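You operate a simulated robot arm through the tools that you are given. There is no shell and no other tool.

You run a simulated two-armed robot. Do the job below in one go: nothing can be reset, and whatever is moved stays where it is left.

TASK
Brush the fluff off the power board, then polish its gold edge.
Fine: the brush for the fluff, the polishing block for the tarnish; both go back where they stood. Set down upright: brush, polishing block. What is to be rubbed or washed off counts as gone when no trace of it is left.

It is judged by the outcome, as a careful person would: the job done as asked, and still so three seconds after it is handed in. It fails if anything else is knocked over, pushed out of place, dropped, spilled or broken.

THE ROBOT
Two 6-joint arms with two-finger parallel grippers on one trunk that stands fixed in place. Base frame: the origin is at the foot of the trunk, x ahead of it, y to its left, z up. Units: mm, rad, N and s.
The left shoulder is at [-89, 177, 806], the right one opposite. With the tool pointing down near the work surface each hand reaches from about 100 to 720 mm from the base axis, measured 20 degrees to its own side. Payload 1.57 kg a hand.
The tool frame of a hand sits at the grasp point between the pads (the TCP): z along the fingers, y along the line on which they close. The tips reach 30 mm beyond it. Largest opening 80 mm; finger width 17, thickness 12; the body of the gripper, 40 by 82 mm, starts 80 mm behind the TCP.
Orientation is told as [roll, pitch, yaw] about the base's x, y, z axes, in that order, counted from this pose: with the fingers straight down and closing along the base's y, the tool's x points along the base's -x, its y along +y and its z along -z.

THE INTERFACE
- The arms move only by the tool drive_tool. It takes "left_deltas", "right_deltas" or both (then of equal length, played together; a hand with none holds still); each is a list of rows, each an object (a shift or turn left out is 0, a gripper value left out holds the last) with "translation": the shift along the tool's x, y, z in units of 20 mm (1.0 is 20 mm), a list of three; "turn": the turn, a rotation vector about the tool's x, y, z in units of 4 degrees (1.0 is 4 degrees), a list of three; "gripper": the finger opening in mm, from 0 to 80. In form: [{"translation": [dx, dy, dz], "turn": [ax, ay, az], "gripper": gripper}, ...]. A call has 1 to 20 rows; each row shifts and turns the commanded pose from where the row before left it, along the tool's axes as they then stand. A call with a number of a shift or a turn outside -1 to 1 is refused whole. Each row takes 0.2 s and may step no farther than 50 mm and 0.15 rad from the row before; otherwise, or with a gripper value out of range, the whole call is refused. Where a pose cannot be reached the arm comes as near as it can. A force on the tool above 50 N (or 10 N above the force at the start of the call, whichever is more), or a blocked arm, ends the call early, and 0.2 s more pass. Each finger travels about 72 mm/s and halts on what it meets, pressing with about 26 N; the grip force reading is that of the motor and also rises with nothing between the fingers. The clock runs only during rows and for 0.2 s after the last one: add rows that do not move to give the fingers time. It gives the time, the measured TCP pose, the force on the tool (base axes), the opening and the grip force at its end, in the units of the frame above (readings bear some noise), with the torque about the TCP (base axes, N m) and any sound that the robot's microphone picked up.
- Cameras (640 x 400 px; columns grow to the right, rows downward): "scene" is now at [34.9, 24.3, 1530.9]; the picture's right is [0.29, -0.96, 0.00], its down [-0.69, -0.21, -0.69] and it looks along [0.66, 0.20, -0.72] (base axes); focal length 340 px, centre (320, 200). "left" rides on the left gripper at [72, 7, -122] in its tool frame; the picture's right is [-0.09, 1.00, 0.00], its down [-0.84, -0.08, -0.54] and it looks along [-0.54, -0.05, 0.84] (tool axes); focal length 238 px, centre (320, 200). "right" rides on the right gripper at [72, -7, -122] in its tool frame; the picture's right is [0.09, 1.00, 0.00], its down [-0.84, 0.08, -0.54] and it looks along [-0.54, 0.05, 0.84] (tool axes); focal length 238 px, centre (320, 200). There is no depth. A picture from a camera that has moved, and an enlarged one, comes with that camera's place and axes in the base frame and with its lens.
- snapshot(camera): a new picture of that camera. No time passes.
- raise_lower(by): slides the trunk up (or, below 0, down) by that many mm; the arms and the scene camera ride with it, the base frame stays. It gives what a move gives, with no picture.
- aim_head(pan, tilt): turns the head with the scene camera to pan (to the left, within 2.496 rad either way) and tilt (down, from -0.506 to 1.204), counted from straight ahead of the robot. It gives what a move gives.
- inspect(camera, box): a new picture of the part [left, top, right, bottom] of that camera's present view, enlarged. No time passes.
- hand_in(): hands the job in; it is judged then, once.

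Places have to be worked out from the pictures, the camera data and where the tool is seen. Open the grippers and draw the arms clear of the work before you hand the job in, unless the task says otherwise.

The tools are called as name(argument=value, ...) on one line, values as JSON. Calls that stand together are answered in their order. drive_tool: Moves the arms, as the interface text tells. Its arguments: {"type":"object","properties":{"left_deltas":{"type":"array"},"right_deltas":{"type":"array"}},"required":[]} The other tools are called the same way: raise_lower (by) slides the trunk up or down; aim_head (pan, tilt) turns the head that bears the scene camera; snapshot (camera) takes a picture; inspect (camera, box) takes an enlarged picture of a part of a camera's view; hand_in () hands the job in.

At the start:

```text
time: 0.0
left_tcp_pos: [450.8, 282.1, 1121.1]
left_tcp_rot: [0.0, 0.0, 0.001]
left_ft_force: [-0.6, -0.1, -0.4]
left_moment: [0.0, -0.01, 0.03]
left_width: 80.0
left_grip_force: 0.0
right_tcp_pos: [571.5, -81.3, 1023.8]
right_tcp_rot: [0.0, 0.0, -0.002]
right_ft_force: [-0.2, -0.1, 0.0]
right_moment: [0.02, -0.01, 0.0]
right_width: 80.2
right_grip_force: 0.0
trunk travel left (down, up): [-250.0, 78.0]
head pan, tilt: [0.291, 0.81]
```

scene: 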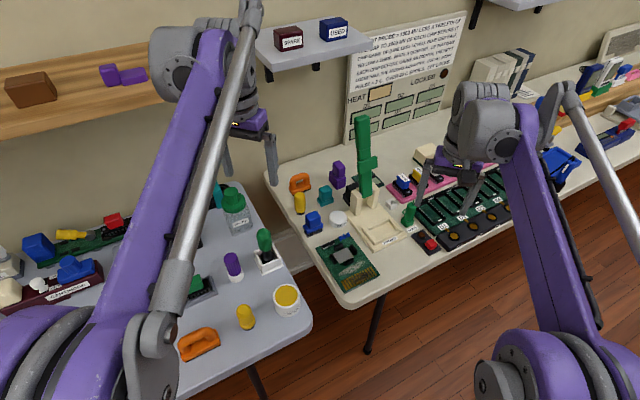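
right: 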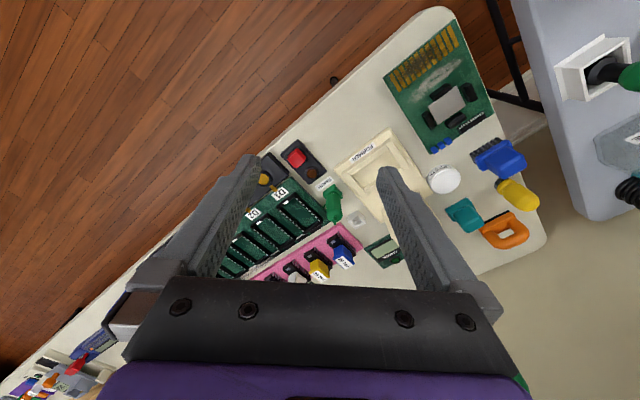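
left: 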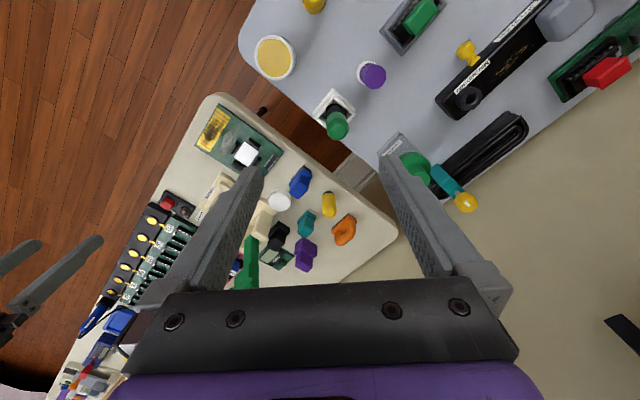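

The pictures show two tables with many small items; a green board with gold-fingers lies at the near corner of the right-hand table. I'll look closer at the scene before moving anything.

inspect(camera="scene", box=[260, 150, 420, 300])

inspect(camera="right", box=[360, 0, 560, 260])

inspect(camera="left", box=[130, 80, 400, 300])

inspect(camera="scene", box=[0, 170, 320, 370])

```text
2.67 times, centred on (340, 225) of scene
camera zoom: at [34.9, 24.3, 1530.9], right [0.29, -0.96, 0.0], down [-0.69, -0.21, -0.69], along [0.66, 0.2, -0.72], focal length 906 px, centre (267, 133)
```

zoom: 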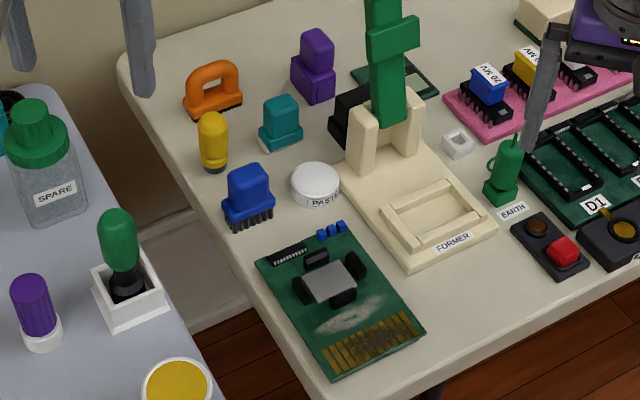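

```text
1.54 times, centred on (460, 130) of right
camera zoom: at [500.0, -87.2, 1144.8], right [-0.09, 1.0, 0.0], down [0.84, 0.08, 0.54], along [0.54, 0.05, -0.84], focal length 367 px, centre (105, 308)
```

zoom: 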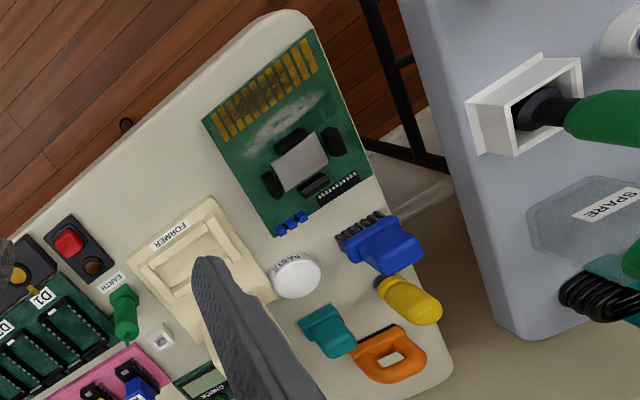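

```text
1.82 times, centred on (265, 190) of left
camera zoom: at [379.3, 288.5, 1243.5], right [0.09, 1.0, 0.0], down [0.84, -0.08, 0.54], along [0.54, -0.05, -0.84], focal length 433 px, centre (420, 218)
```

zoom: 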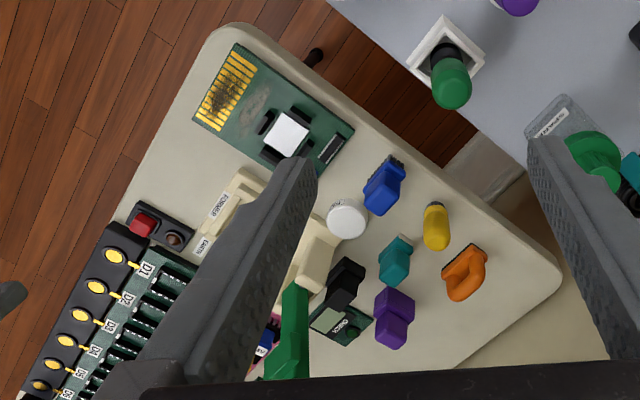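

```text
2.00 times, centred on (160, 270) of scene
camera zoom: at [34.9, 24.3, 1530.9], right [0.29, -0.96, 0.0], down [-0.69, -0.21, -0.69], along [0.66, 0.2, -0.72], focal length 679 px, centre (640, 60)
```

zoom: 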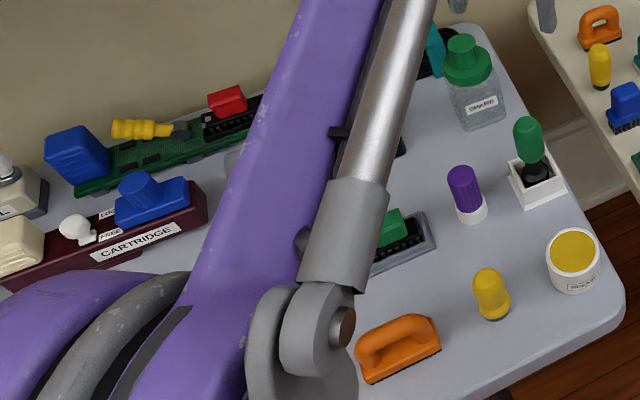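

The board at the table corner shows a whitish fluff streak and dark tarnish on the gold fingers. I'll zoom tightly on the candidate tools and on the board to read labels.

inspect(camera="scene", box=[320, 230, 384, 294])

inspect(camera="scene", box=[284, 160, 364, 240])

inspect(camera="right", box=[430, 120, 550, 260])

inspect(camera="right", box=[380, 10, 500, 160])

inspect(camera="left", box=[255, 150, 375, 280])

inspect(camera="left", box=[190, 90, 290, 180])

```text
6.25 times, centred on (352, 262) of scene
camera zoom: at [34.9, 24.3, 1530.9], right [0.29, -0.96, 0.0], down [-0.69, -0.21, -0.69], along [0.66, 0.2, -0.72], focal length 2122 px, centre (120, -188)
```

zoom: 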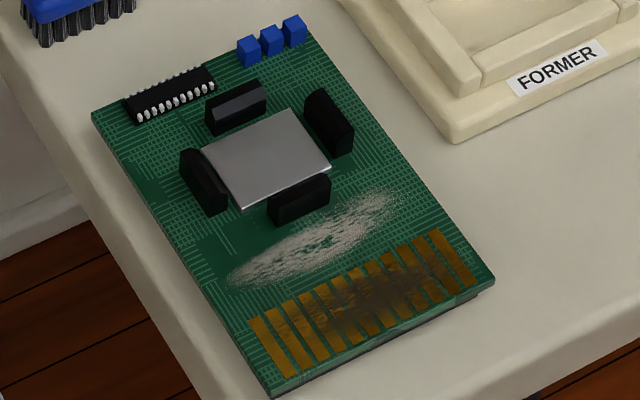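

```text
5.00 times, centred on (324, 200) of scene
camera zoom: at [34.9, 24.3, 1530.9], right [0.29, -0.96, 0.0], down [-0.69, -0.21, -0.69], along [0.66, 0.2, -0.72], focal length 1698 px, centre (300, 200)
```

zoom: 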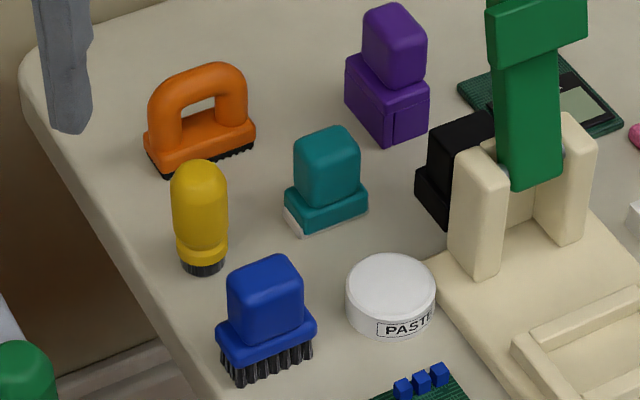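

```text
2.86 times, centred on (490, 190) of right
camera zoom: at [500.0, -87.2, 1144.8], right [-0.09, 1.0, 0.0], down [0.84, 0.08, 0.54], along [0.54, 0.05, -0.84], focal length 681 px, centre (-166, 229)
```

zoom: 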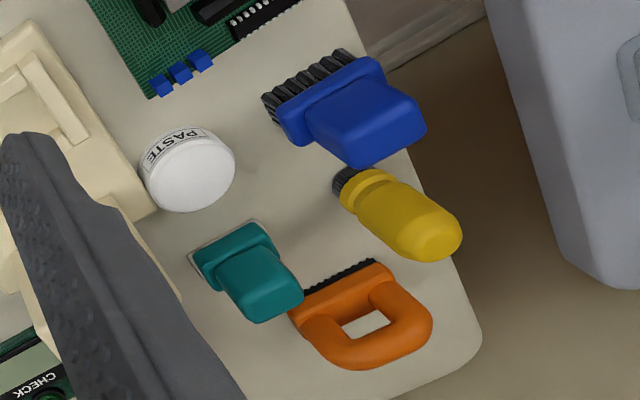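

```text
2.67 times, centred on (440, 85) of right
camera zoom: at [500.0, -87.2, 1144.8], right [-0.09, 1.0, 0.0], down [0.84, 0.08, 0.54], along [0.54, 0.05, -0.84], focal length 636 px, centre (0, 507)
```

zoom: 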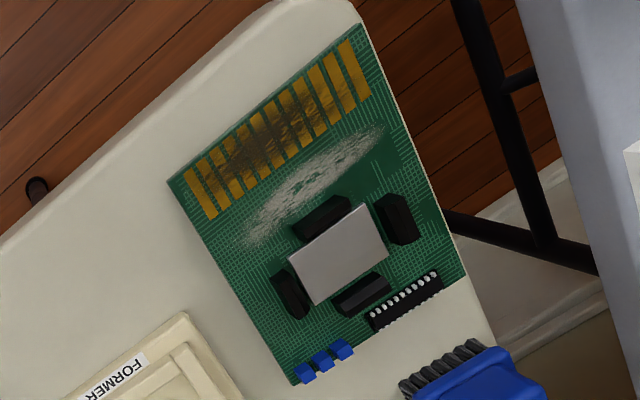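

```text
3.08 times, centred on (315, 215) of left
camera zoom: at [379.3, 288.5, 1243.5], right [0.09, 1.0, 0.0], down [0.84, -0.08, 0.54], along [0.54, -0.05, -0.84], focal length 733 px, centre (335, 154)
```

zoom: 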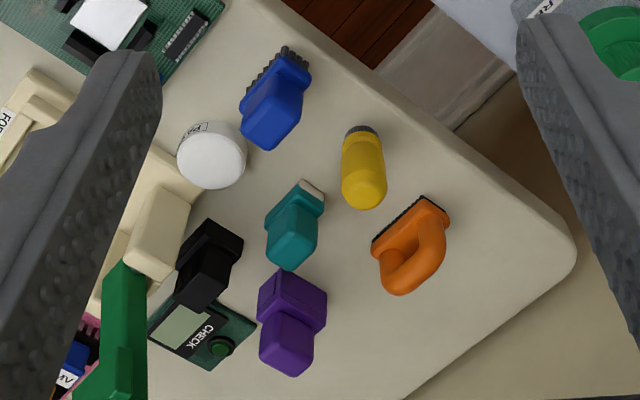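

```text
4.44 times, centred on (240, 135) of left
camera zoom: at [379.3, 288.5, 1243.5], right [0.09, 1.0, 0.0], down [0.84, -0.08, 0.54], along [0.54, -0.05, -0.84], focal length 1059 px, centre (676, 489)
```

zoom: 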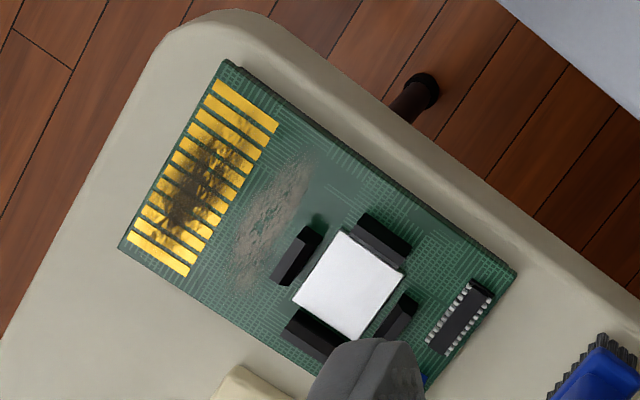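

The wall panel has text that may hold instructions; I'll read it, and also look at the other table's items for a second brush or other boards.

inspect(camera="scene", box=[340, 5, 470, 145])

inspect(camera="scene", box=[460, 90, 640, 250])

inspect(camera="scene", box=[170, 180, 310, 370])

inspect(camera="left", box=[240, 0, 640, 220])

```text
2.86 times, centred on (405, 75) of scene
camera zoom: at [34.9, 24.3, 1530.9], right [0.29, -0.96, 0.0], down [-0.69, -0.21, -0.69], along [0.66, 0.2, -0.72], focal length 970 px, centre (77, 557)
```

zoom: 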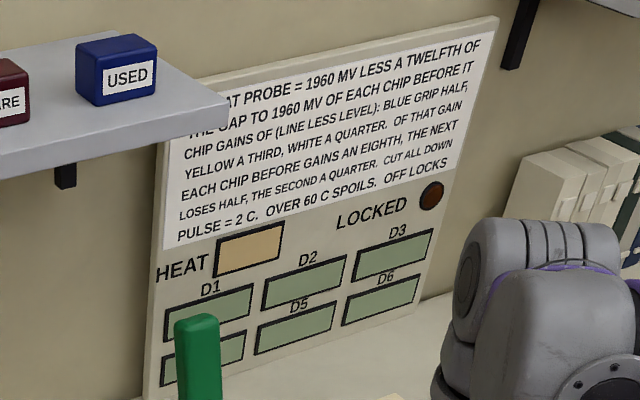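

```text
2.50 times, centred on (550, 170) of scene
camera zoom: at [34.9, 24.3, 1530.9], right [0.29, -0.96, 0.0], down [-0.69, -0.21, -0.69], along [0.66, 0.2, -0.72], focal length 849 px, centre (-255, 275)
```

zoom: 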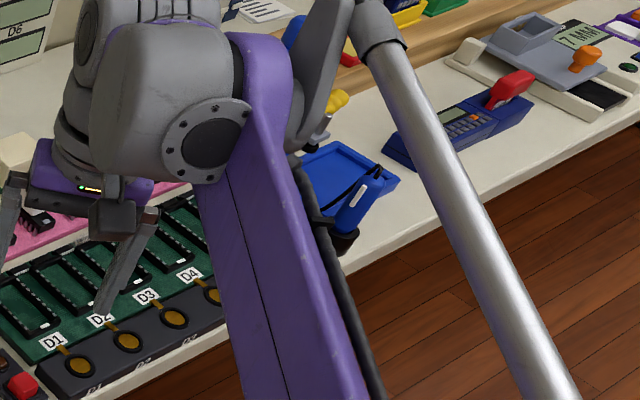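

```text
2.11 times, centred on (240, 275) of scene
camera zoom: at [34.9, 24.3, 1530.9], right [0.29, -0.96, 0.0], down [-0.69, -0.21, -0.69], along [0.66, 0.2, -0.72], focal length 715 px, centre (488, 42)
```

zoom: 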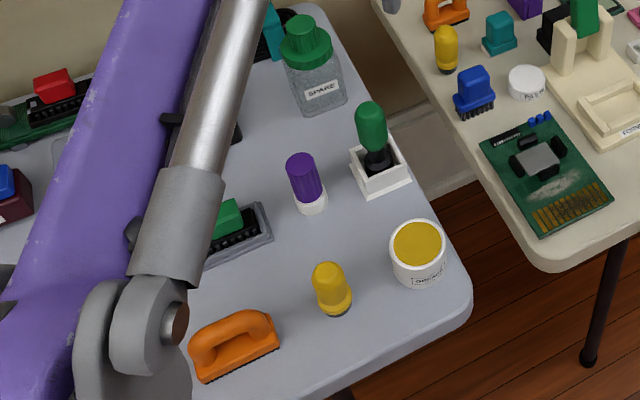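

```text
1.60 times, centred on (440, 110) of left
camera zoom: at [379.3, 288.5, 1243.5], right [0.09, 1.0, 0.0], down [0.84, -0.08, 0.54], along [0.54, -0.05, -0.84], focal length 381 px, centre (128, 344)
```

zoom: 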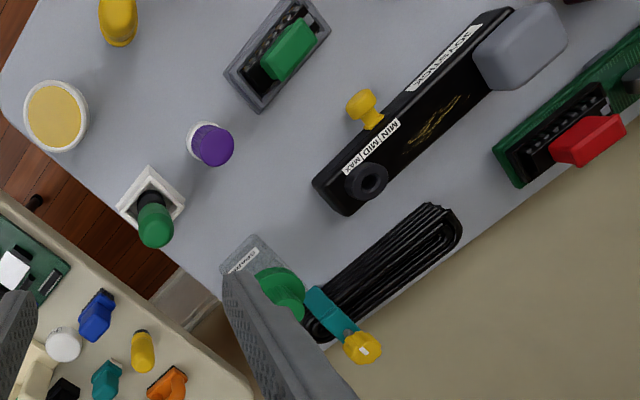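

From triangulation the board's heat spreader is near (560, 114, 757), the blue-handled bristle tool near (640, 228), the teal pad tool near (746, 221). I'll bring the left hand nearer (staying high above everything) for a close look at the tools.

drive_tool(left_deltas=[{"translation": [-0.545, -0.285, 0.9]}, {"translation": [-0.545, -0.285, 0.9]}, {"translation": [-0.545, -0.285, 0.9]}, {"translation": [-0.545, -0.285, 0.9]}, {"translation": [-0.545, -0.285, 0.9]}, {"translation": [-0.545, -0.285, 0.9]}, {"translation": [-0.545, -0.285, 0.9]}, {"translation": [-0.545, -0.285, 0.9]}, {"translation": [-0.545, -0.285, 0.9]}, {"translation": [-0.545, -0.285, 0.9]}])

snapshot(camera="left")

snapshot(camera="scene")

```text
time: 2.2
left_tcp_pos: [560.4, 224.5, 940.3]
left_tcp_rot: [-0.001, 0.001, 0.0]
left_ft_force: [-0.1, 0.1, -0.3]
left_moment: [0.03, -0.01, 0.03]
left_width: 80.1
left_grip_force: 0.0
right_tcp_pos: [572.0, -80.4, 1023.5]
right_tcp_rot: [0.001, -0.002, -0.001]
right_ft_force: [0.6, 0.0, -0.4]
right_moment: [-0.05, -0.01, -0.02]
right_width: 80.1
right_grip_force: 0.0
trunk travel left (down, up): [-250.0, 78.0]
head pan, tilt: [0.291, 0.81]
```

```text
taken
camera left: at [489.3, 230.6, 1063.3], right [0.09, 1.0, 0.0], down [0.84, -0.08, 0.54], along [0.54, -0.05, -0.84], focal length 238 px, centre (320, 200)
```

left: 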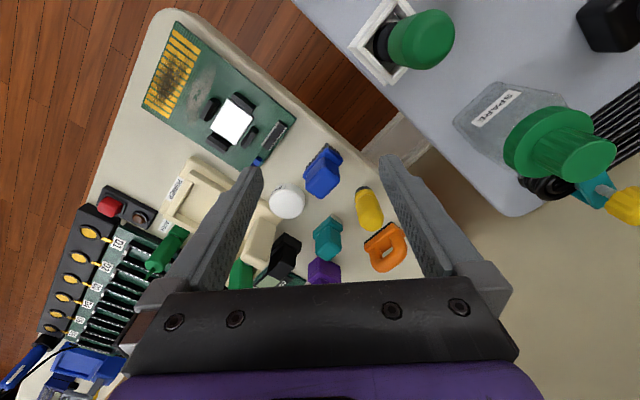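

```text
taken
camera scene: at [35.5, 24.3, 1530.9], right [0.29, -0.96, 0.0], down [-0.69, -0.21, -0.69], along [0.66, 0.2, -0.72], focal length 340 px, centre (320, 200)
```

scene: 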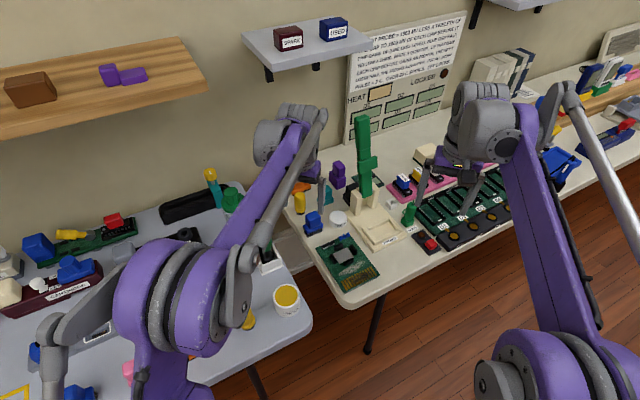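

The close view is clear of obstacles. I'll zoom into each candidate tool from the left wrist camera.

inspect(camera="left", box=[290, 130, 420, 290])

inspect(camera="left", box=[240, 220, 350, 290])

inspect(camera="left", box=[130, 10, 310, 180])

inspect(camera="scene", box=[290, 160, 350, 240])

inspect(camera="scene", box=[0, 60, 220, 200])

inspect(camera="scene", box=[0, 200, 320, 400])

```text
2.50 times, centred on (355, 210) of left
camera zoom: at [489.3, 230.6, 1063.3], right [0.09, 1.0, 0.0], down [0.84, -0.08, 0.54], along [0.54, -0.05, -0.84], focal length 596 px, centre (232, 175)
```

zoom: 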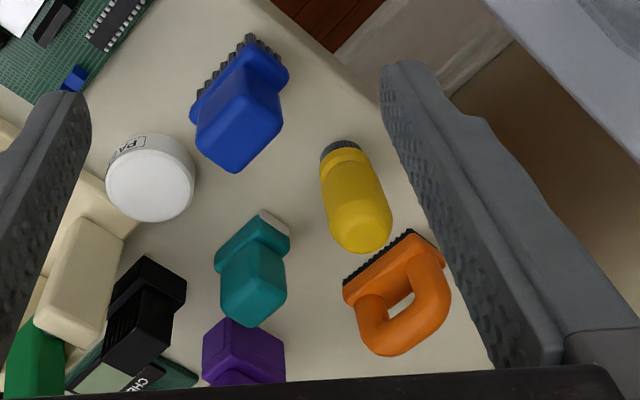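

```text
5.71 times, centred on (295, 255) of left
camera zoom: at [489.3, 230.6, 1063.3], right [0.09, 1.0, 0.0], down [0.84, -0.08, 0.54], along [0.54, -0.05, -0.84], focal length 1362 px, centre (463, -114)
```

zoom: 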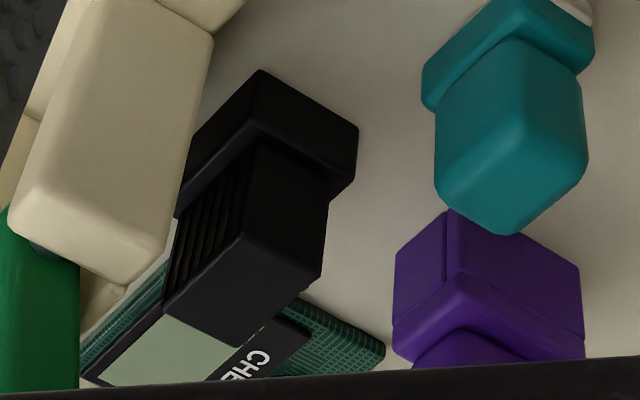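

```text
2.35 times, centred on (220, 95) of left
camera zoom: at [489.3, 230.6, 1063.3], right [0.09, 1.0, 0.0], down [0.84, -0.08, 0.54], along [0.54, -0.05, -0.84], focal length 561 px, centre (555, 447)
```

zoom: 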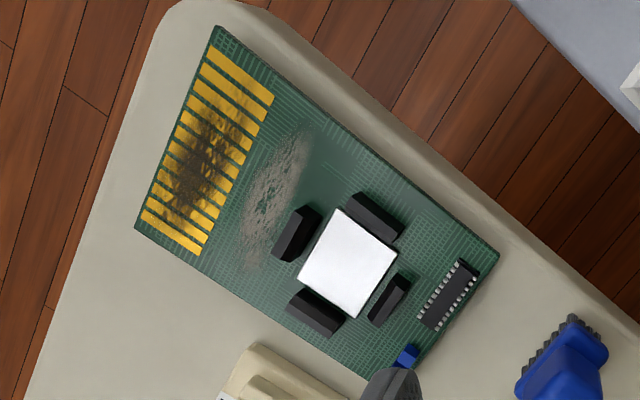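

```text
5.00 times, centred on (320, 200) of scene
camera zoom: at [35.5, 24.3, 1530.9], right [0.29, -0.96, 0.0], down [-0.69, -0.21, -0.69], along [0.66, 0.2, -0.72], focal length 1698 px, centre (320, 200)
```

zoom: 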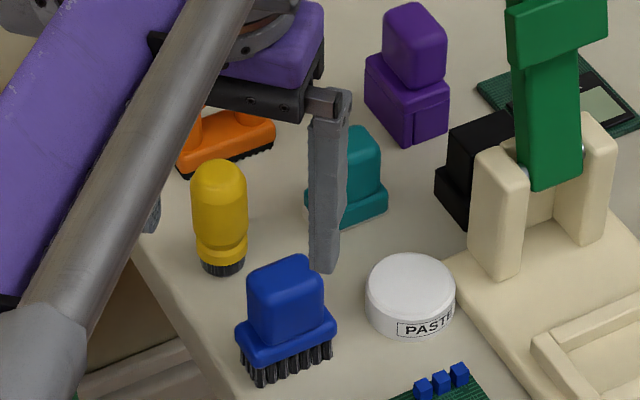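

```text
2.86 times, centred on (110, 130) of scene
camera zoom: at [35.5, 24.3, 1530.9], right [0.29, -0.96, 0.0], down [-0.69, -0.21, -0.69], along [0.66, 0.2, -0.72], focal length 970 px, centre (920, 400)
```

zoom: 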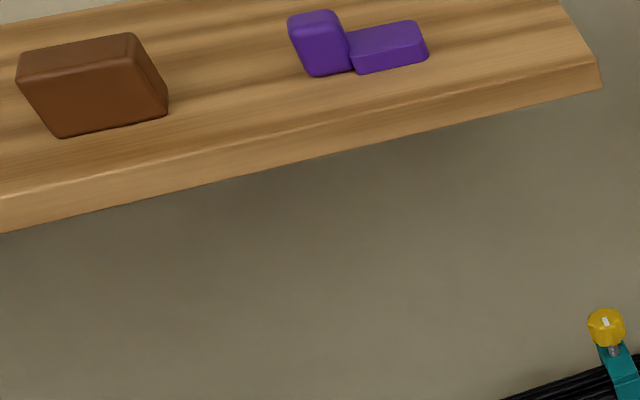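

```text
2.00 times, centred on (160, 300) of scene
camera zoom: at [35.5, 24.3, 1530.9], right [0.29, -0.96, 0.0], down [-0.69, -0.21, -0.69], along [0.66, 0.2, -0.72], focal length 679 px, centre (640, 0)
```

zoom: 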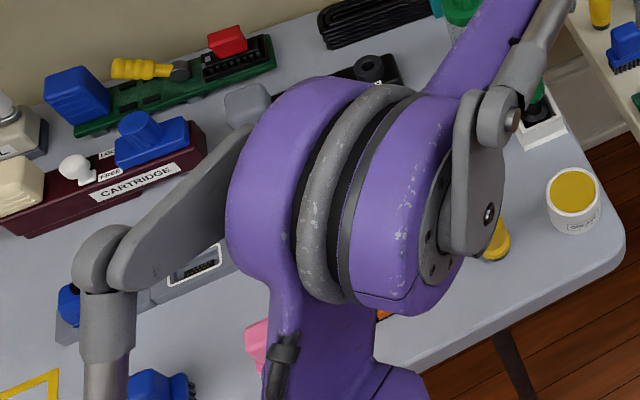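

The board at the corner carries both fluff and tarnish, but the left table also has similar-looking tools and there may be other boards. I'll turn the head to scan the whole room before deciding.

aim_head(pan=1.0, tilt=0.85)

snapshot(camera="scene")

aim_head(pan=1.9, tilt=0.7)

snapshot(camera="scene")

aim_head(pan=-0.7, tilt=0.7)

snapshot(camera="scene")

aim_head(pan=-1.7, tilt=0.7)

snapshot(camera="scene")

```text
time: 3.3
left_tcp_pos: [559.5, 224.4, 941.6]
left_tcp_rot: [0.001, 0.0, -0.001]
left_ft_force: [-0.1, 0.7, -0.1]
left_moment: [0.0, 0.0, 0.02]
left_width: 80.2
left_grip_force: 0.1
right_tcp_pos: [571.3, -80.7, 1023.5]
right_tcp_rot: [0.0, -0.001, 0.001]
right_ft_force: [-0.4, -0.2, 0.6]
right_moment: [0.0, -0.01, 0.01]
right_width: 79.8
right_grip_force: 0.1
trunk travel left (down, up): [-250.0, 78.0]
head pan, tilt: [1.0, 0.85]
```

```text
taken
camera scene: at [0.3, 67.1, 1527.7], right [0.84, -0.54, 0.0], down [-0.41, -0.63, -0.66], along [0.36, 0.56, -0.75], focal length 340 px, centre (320, 200)
```

scene: 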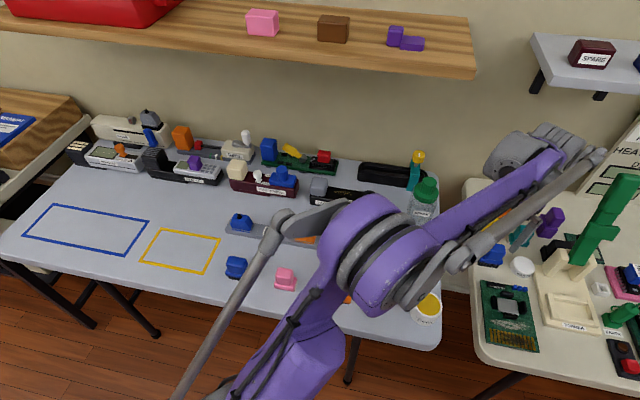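

```text
time: 4.5
left_tcp_pos: [560.1, 224.3, 941.0]
left_tcp_rot: [0.0, -0.001, 0.0]
left_ft_force: [-0.4, 0.2, 0.3]
left_moment: [0.0, -0.02, -0.01]
left_width: 79.9
left_grip_force: 0.1
right_tcp_pos: [571.1, -81.3, 1024.0]
right_tcp_rot: [-0.001, 0.0, 0.0]
right_ft_force: [-0.3, -0.1, -0.3]
right_moment: [0.0, 0.02, -0.03]
right_width: 80.0
right_grip_force: 0.0
trunk travel left (down, up): [-250.0, 78.0]
head pan, tilt: [1.901, 0.7]
```

```text
taken
camera scene: at [-69.3, 81.7, 1540.0], right [0.95, 0.32, 0.0], down [0.21, -0.61, -0.76], along [-0.25, 0.72, -0.64], focal length 340 px, centre (320, 200)
```

scene: 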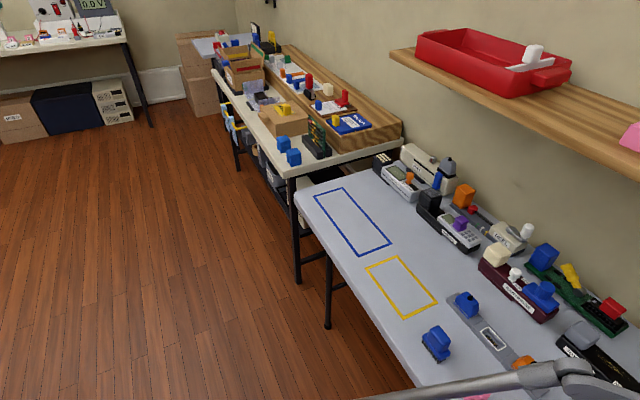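

```text
time: 6.8
left_tcp_pos: [561.2, 224.2, 941.4]
left_tcp_rot: [-0.001, 0.0, 0.001]
left_ft_force: [-0.2, -0.3, -0.6]
left_moment: [0.02, -0.02, 0.02]
left_width: 80.0
left_grip_force: 0.0
right_tcp_pos: [571.2, -80.8, 1024.5]
right_tcp_rot: [0.0, 0.002, -0.001]
right_ft_force: [-0.2, 0.0, -0.1]
right_moment: [0.01, 0.02, -0.01]
right_width: 80.0
right_grip_force: 0.1
trunk travel left (down, up): [-250.0, 78.0]
head pan, tilt: [-0.7, 0.7]
```

```text
taken
camera scene: at [23.1, -53.4, 1540.0], right [-0.64, -0.77, 0.0], down [-0.49, 0.41, -0.76], along [0.59, -0.49, -0.64], focal length 340 px, centre (320, 200)
```

scene: 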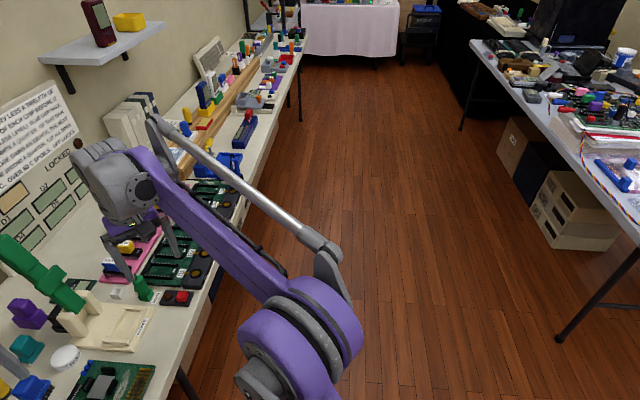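

```text
time: 8.1
left_tcp_pos: [559.6, 223.6, 941.9]
left_tcp_rot: [0.0, 0.0, 0.0]
left_ft_force: [-0.4, 0.1, 0.1]
left_moment: [0.02, 0.02, -0.01]
left_width: 79.9
left_grip_force: 0.0
right_tcp_pos: [571.7, -80.6, 1024.8]
right_tcp_rot: [-0.001, 0.0, -0.002]
right_ft_force: [0.6, -0.1, -0.5]
right_moment: [0.02, 0.01, 0.02]
right_width: 80.1
right_grip_force: 0.1
trunk travel left (down, up): [-250.0, 78.0]
head pan, tilt: [-1.7, 0.7]
```

```text
taken
camera scene: at [-52.7, -83.0, 1540.0], right [-0.99, 0.13, 0.0], down [0.08, 0.64, -0.76], along [-0.1, -0.76, -0.64], focal length 340 px, centre (320, 200)
```

scene: 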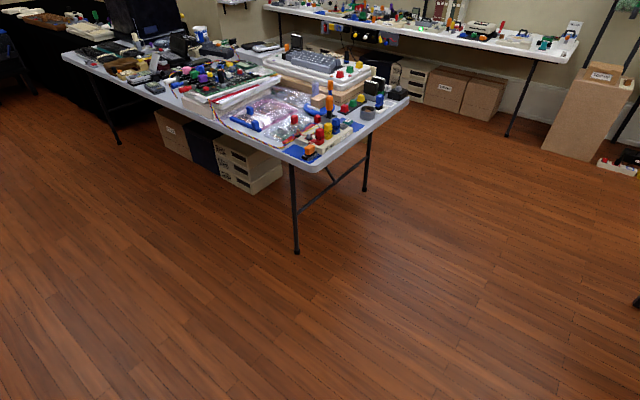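

There is another set on the left table (blue brush, pink block, orange, yellow). I'll look at that table closely to make sure which is "the power board" and its tools.

aim_head(pan=1.0, tilt=0.85)

inspect(camera="scene", box=[200, 120, 360, 220])

inspect(camera="scene", box=[60, 100, 220, 200])

inspect(camera="scene", box=[200, 200, 360, 310])

inspect(camera="scene", box=[460, 180, 640, 360])

inspect(camera="scene", box=[300, 130, 460, 330])

```text
time: 10.5
left_tcp_pos: [560.1, 222.9, 941.0]
left_tcp_rot: [0.0, 0.0, -0.002]
left_ft_force: [0.6, -0.7, 1.5]
left_moment: [0.0, 0.03, 0.0]
left_width: 80.1
left_grip_force: 0.0
right_tcp_pos: [572.2, -81.1, 1024.6]
right_tcp_rot: [-0.001, 0.0, -0.001]
right_ft_force: [-0.4, -0.8, 1.2]
right_moment: [-0.01, 0.02, 0.0]
right_width: 79.9
right_grip_force: 0.0
trunk travel left (down, up): [-250.0, 78.0]
head pan, tilt: [1.0, 0.85]
```

```text
4.00 times, centred on (280, 170) of scene
camera zoom: at [0.4, 67.1, 1527.7], right [0.84, -0.54, 0.0], down [-0.41, -0.63, -0.66], along [0.36, 0.56, -0.75], focal length 1358 px, centre (480, 320)
```

zoom: 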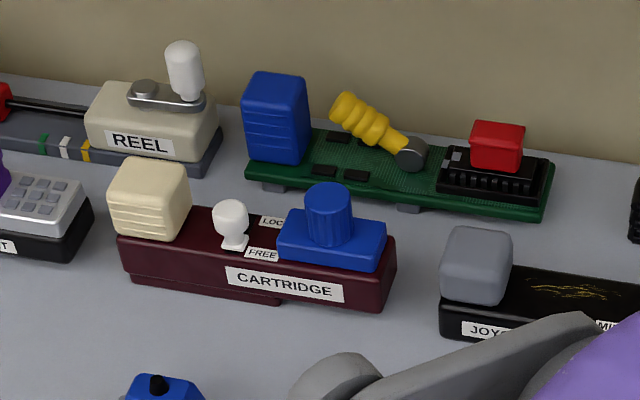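

```text
4.00 times, centred on (140, 150) of scene
camera zoom: at [0.4, 67.1, 1527.7], right [0.84, -0.54, 0.0], down [-0.41, -0.63, -0.66], along [0.36, 0.56, -0.75], focal length 1358 px, centre (1040, 400)
```

zoom: 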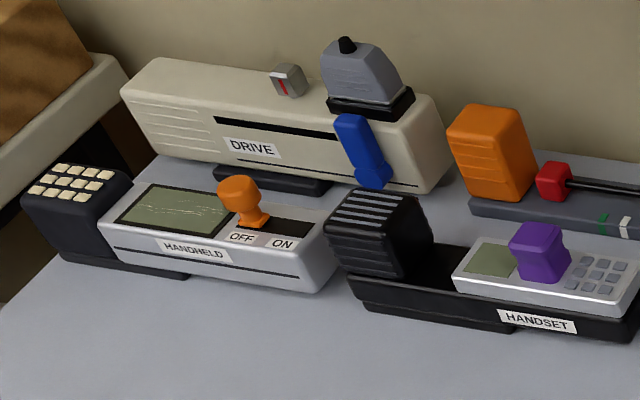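

```text
3.64 times, centred on (280, 255) of scene
camera zoom: at [0.4, 67.1, 1527.7], right [0.84, -0.54, 0.0], down [-0.41, -0.63, -0.66], along [0.36, 0.56, -0.75], focal length 1235 px, centre (466, 0)
```

zoom: 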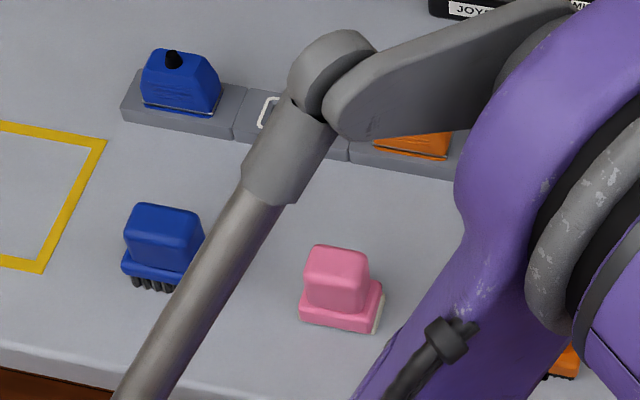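

```text
2.22 times, centred on (550, 270) of scene
camera zoom: at [0.4, 67.1, 1527.7], right [0.84, -0.54, 0.0], down [-0.41, -0.63, -0.66], along [0.36, 0.56, -0.75], focal length 755 px, centre (-191, 44)
```

zoom: 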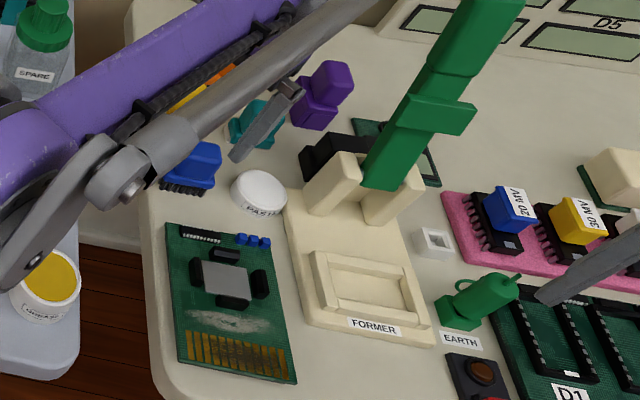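

```text
2.00 times, centred on (380, 230) of scene
camera zoom: at [0.4, 67.1, 1527.7], right [0.84, -0.54, 0.0], down [-0.41, -0.63, -0.66], along [0.36, 0.56, -0.75], focal length 679 px, centre (200, 140)
```

zoom: 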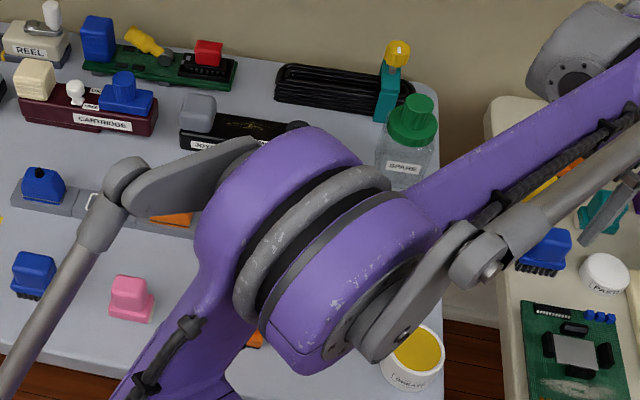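

Both tables have one bristle brush (blue) and one block with a pale pad (teal here, pink over there); the soiled board and its set are on the right table. I'll look closer at the teal block and blue brush undersides.

inspect(camera="left", box=[305, 205, 350, 265])

inspect(camera="left", box=[295, 135, 350, 205])

inspect(camera="left", box=[350, 180, 410, 275])

aim_head(pan=0.25, tilt=0.85)

snapshot(camera="scene")

```text
6.67 times, centred on (328, 235) of left
camera zoom: at [488.8, 230.7, 1063.8], right [0.09, 1.0, 0.0], down [0.84, -0.08, 0.54], along [0.54, -0.05, -0.84], focal length 1589 px, centre (270, -33)
```

zoom: 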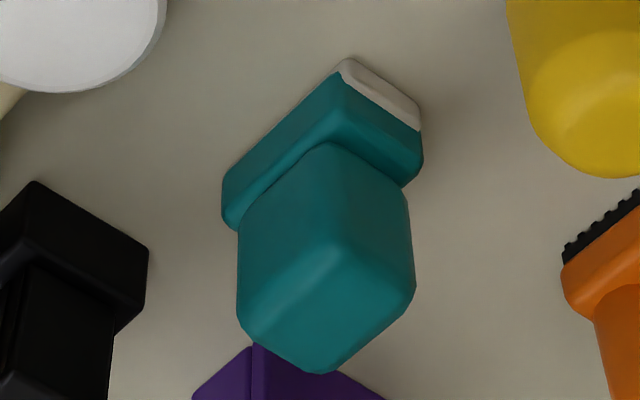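

```text
5.71 times, centred on (322, 170) of left
camera zoom: at [488.8, 230.7, 1063.8], right [0.09, 1.0, 0.0], down [0.84, -0.08, 0.54], along [0.54, -0.05, -0.84], focal length 1362 px, centre (306, 371)
```

zoom: 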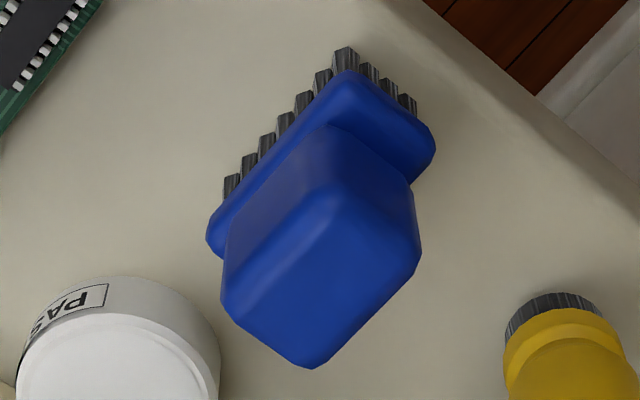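

```text
4.21 times, centred on (380, 228) of left
camera zoom: at [488.8, 230.7, 1063.8], right [0.09, 1.0, 0.0], down [0.84, -0.08, 0.54], along [0.54, -0.05, -0.84], focal length 1004 px, centre (67, 84)
```

zoom: 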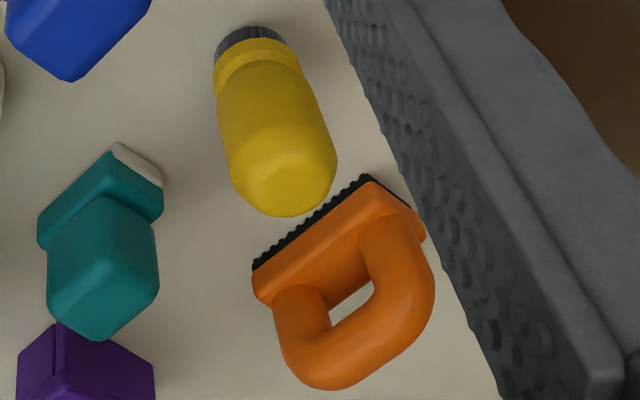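

```text
time: 11.6
left_tcp_pos: [560.3, 224.3, 940.0]
left_tcp_rot: [0.001, 0.001, 0.0]
left_ft_force: [-0.2, -0.1, -0.1]
left_moment: [-0.01, -0.05, 0.04]
left_width: 80.1
left_grip_force: 0.0
right_tcp_pos: [571.3, -80.6, 1023.9]
right_tcp_rot: [0.0, -0.001, -0.002]
right_ft_force: [0.0, -0.2, 0.2]
right_moment: [0.02, -0.04, 0.02]
right_width: 79.9
right_grip_force: 0.0
trunk travel left (down, up): [-250.0, 78.0]
head pan, tilt: [0.25, 0.85]
```

```text
taken
camera scene: at [33.9, 20.7, 1527.7], right [0.25, -0.97, 0.0], down [-0.73, -0.19, -0.66], along [0.64, 0.16, -0.75], focal length 340 px, centre (320, 200)
```

scene: 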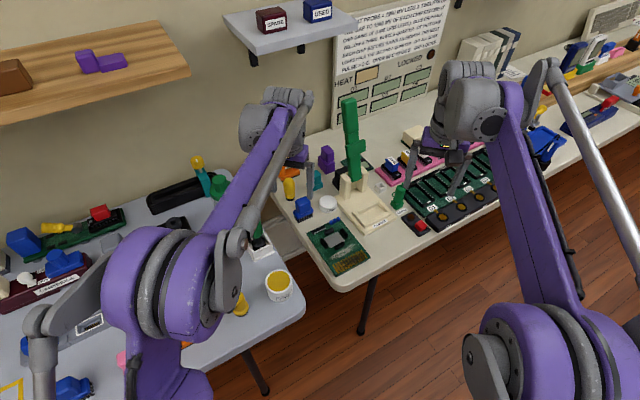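

The brush (blue, bristles) and the pad block (teal, pale pad) sit on the same ~45° heading as the board. I'll yaw the left hand by about +45.7° in place so its closing line lies along the gold edge, then look down at the brush.

drive_tool(left_deltas=[{"turn": [0, 0, -0.952]}, {"turn": [0, 0, -0.952]}, {"turn": [0, 0, -0.952]}, {"turn": [0, 0, -0.952]}, {"turn": [0, 0, -0.952]}, {"turn": [0, 0, -0.952]}, {"turn": [0, 0, -0.952]}, {"turn": [0, 0, -0.952]}, {"turn": [0, 0, -0.952]}, {"turn": [0, 0, -0.952]}, {"turn": [0, 0, -0.952]}, {"turn": [0, 0, -0.952]}])

snapshot(camera="left")

snapshot(camera="scene")

```text
time: 14.2
left_tcp_pos: [558.8, 224.9, 939.7]
left_tcp_rot: [0.0, 0.001, 0.8]
left_ft_force: [0.0, -0.2, -0.3]
left_moment: [0.02, -0.01, -0.01]
left_width: 80.0
left_grip_force: 0.1
right_tcp_pos: [571.5, -81.9, 1025.0]
right_tcp_rot: [-0.001, 0.0, 0.0]
right_ft_force: [-0.1, -0.6, 0.0]
right_moment: [0.02, -0.03, 0.01]
right_width: 80.3
right_grip_force: 0.1
trunk travel left (down, up): [-250.0, 78.0]
head pan, tilt: [0.25, 0.85]
```

```text
taken
camera left: at [505.2, 178.1, 1063.5], right [-0.65, 0.76, 0.0], down [0.64, 0.55, 0.54], along [0.41, 0.35, -0.84], focal length 238 px, centre (320, 200)
```

left: 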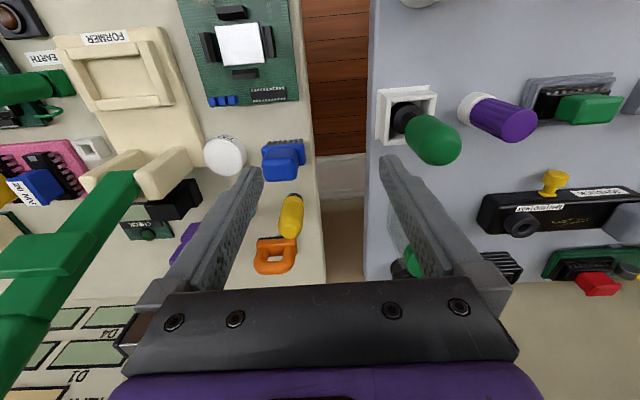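

```text
taken
camera scene: at [33.9, 20.6, 1527.7], right [0.25, -0.97, 0.0], down [-0.73, -0.19, -0.66], along [0.64, 0.16, -0.75], focal length 340 px, centre (320, 200)
```

scene: 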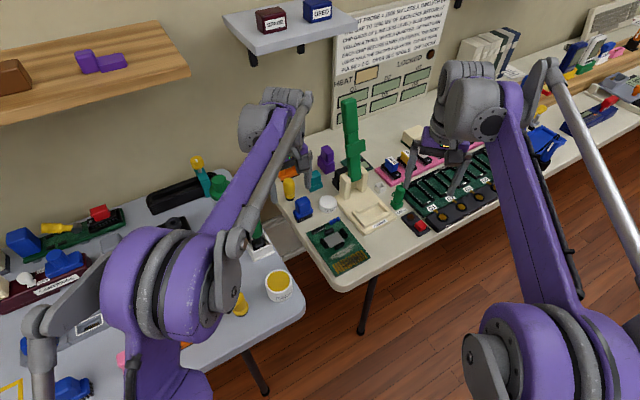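

Now the board and tools appear squared up with the gripper. I'll zoom to measure the brush and board precisely from this viewpoint.

inspect(camera="left", box=[200, 120, 340, 280])

inspect(camera="left", box=[250, 130, 320, 190])

inspect(camera="scene", box=[270, 150, 390, 290])

inspect(camera="scene", box=[280, 185, 340, 225])

```text
2.50 times, centred on (270, 200) of left
camera zoom: at [505.2, 178.1, 1063.5], right [-0.65, 0.76, 0.0], down [0.64, 0.55, 0.54], along [0.41, 0.35, -0.84], focal length 596 px, centre (445, 200)
```

zoom: 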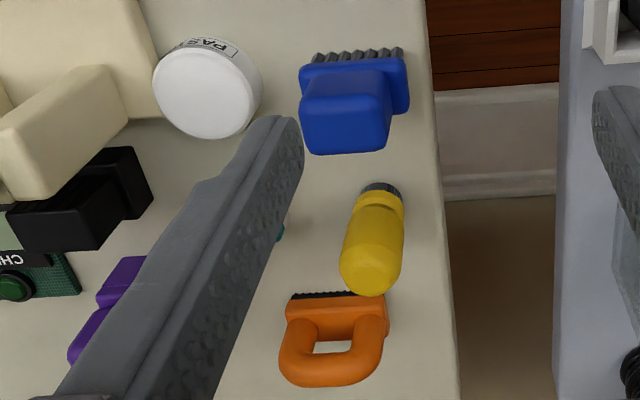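

```text
6.67 times, centred on (285, 160) of left
camera zoom: at [505.2, 178.1, 1063.5], right [-0.65, 0.76, 0.0], down [0.64, 0.55, 0.54], along [0.41, 0.35, -0.84], focal length 1589 px, centre (553, 467)
```

zoom: 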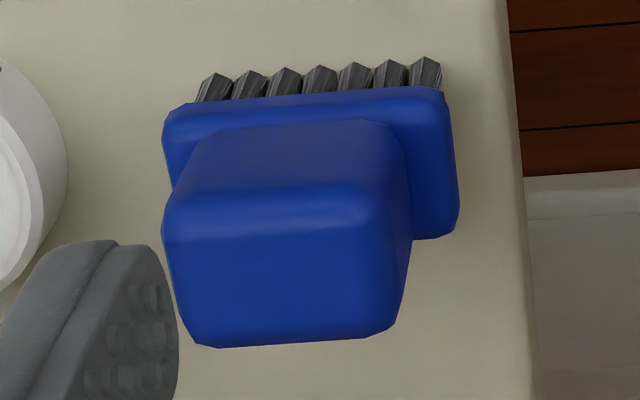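

```text
2.86 times, centred on (330, 220) of scene
camera zoom: at [33.9, 20.6, 1527.7], right [0.25, -0.97, 0.0], down [-0.73, -0.19, -0.66], along [0.64, 0.16, -0.75], focal length 970 px, centre (291, 143)
```

zoom: 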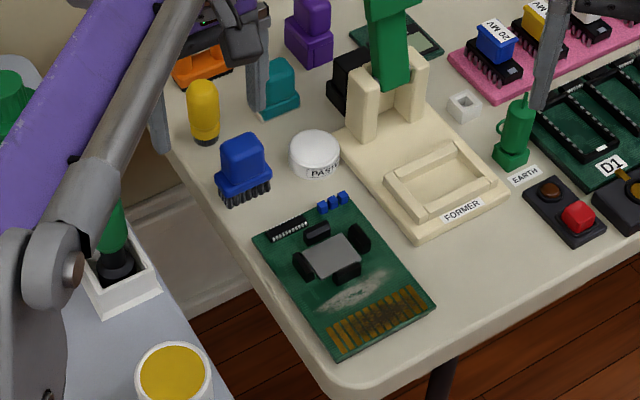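

```text
10.00 times, centred on (310, 205) of scene
camera zoom: at [33.9, 20.6, 1527.7], right [0.25, -0.97, 0.0], down [-0.73, -0.19, -0.66], along [0.64, 0.16, -0.75], focal length 3396 px, centre (420, 150)
```

zoom: 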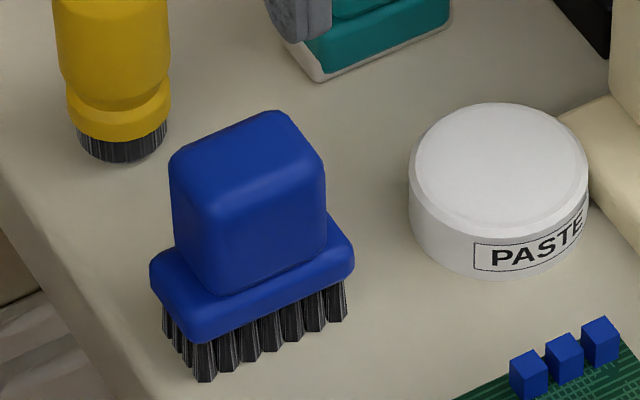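

The yellow tool also seems to have a bristly end and the orange one a dark toothed base, so I want a closer look at those before settling on which is "the brush".

inspect(camera="scene", box=[276, 160, 316, 205])

inspect(camera="left", box=[240, 185, 320, 280])

inspect(camera="right", box=[470, 170, 550, 255])

inspect(camera="scene", box=[230, 260, 300, 330])

```text
8.89 times, centred on (296, 182) of scene
camera zoom: at [33.9, 20.6, 1527.7], right [0.25, -0.97, 0.0], down [-0.73, -0.19, -0.66], along [0.64, 0.16, -0.75], focal length 3018 px, centre (533, 356)
```

zoom: 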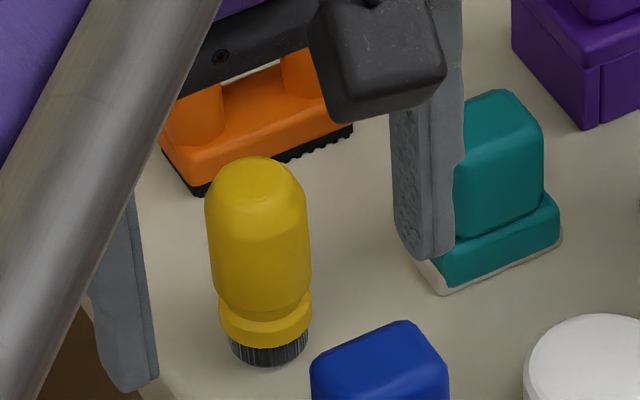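

```text
4.21 times, centred on (280, 232) of left
camera zoom: at [505.2, 178.1, 1063.5], right [-0.65, 0.76, 0.0], down [0.64, 0.55, 0.54], along [0.41, 0.35, -0.84], focal length 1004 px, centre (488, 63)
```

zoom: 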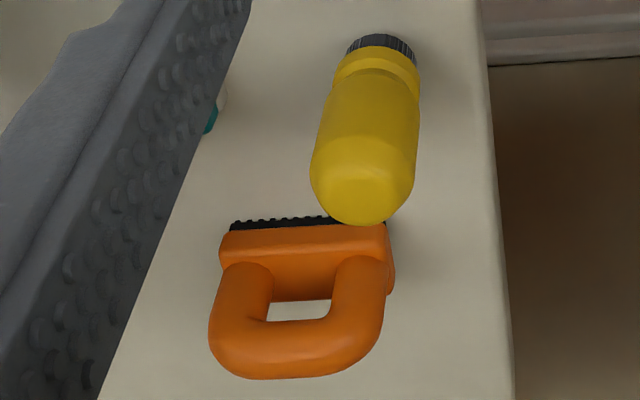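

```text
4.71 times, centred on (510, 212) of right
camera zoom: at [499.9, -87.2, 1144.8], right [-0.09, 1.0, 0.0], down [0.84, 0.08, 0.54], along [0.54, 0.05, -0.84], focal length 1122 px, centre (-574, 141)
```

zoom: 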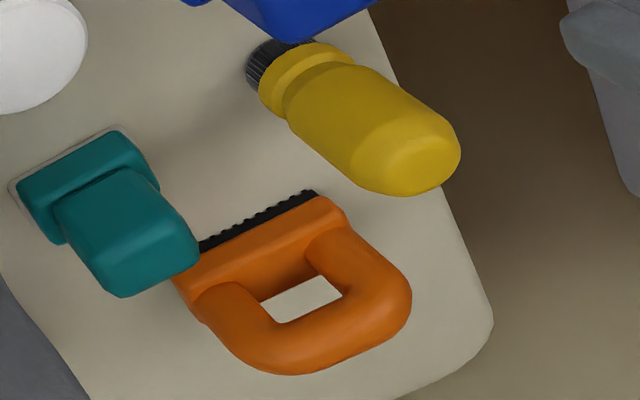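

```text
5.71 times, centred on (265, 295) of scene
camera zoom: at [33.9, 20.6, 1527.7], right [0.25, -0.97, 0.0], down [-0.73, -0.19, -0.66], along [0.64, 0.16, -0.75], focal length 1940 px, centre (634, -343)
```

zoom: 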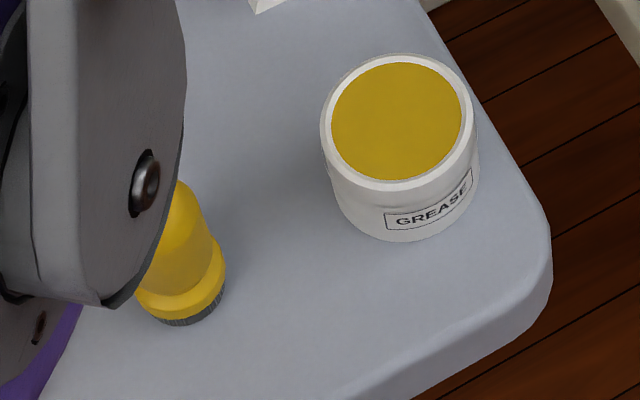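

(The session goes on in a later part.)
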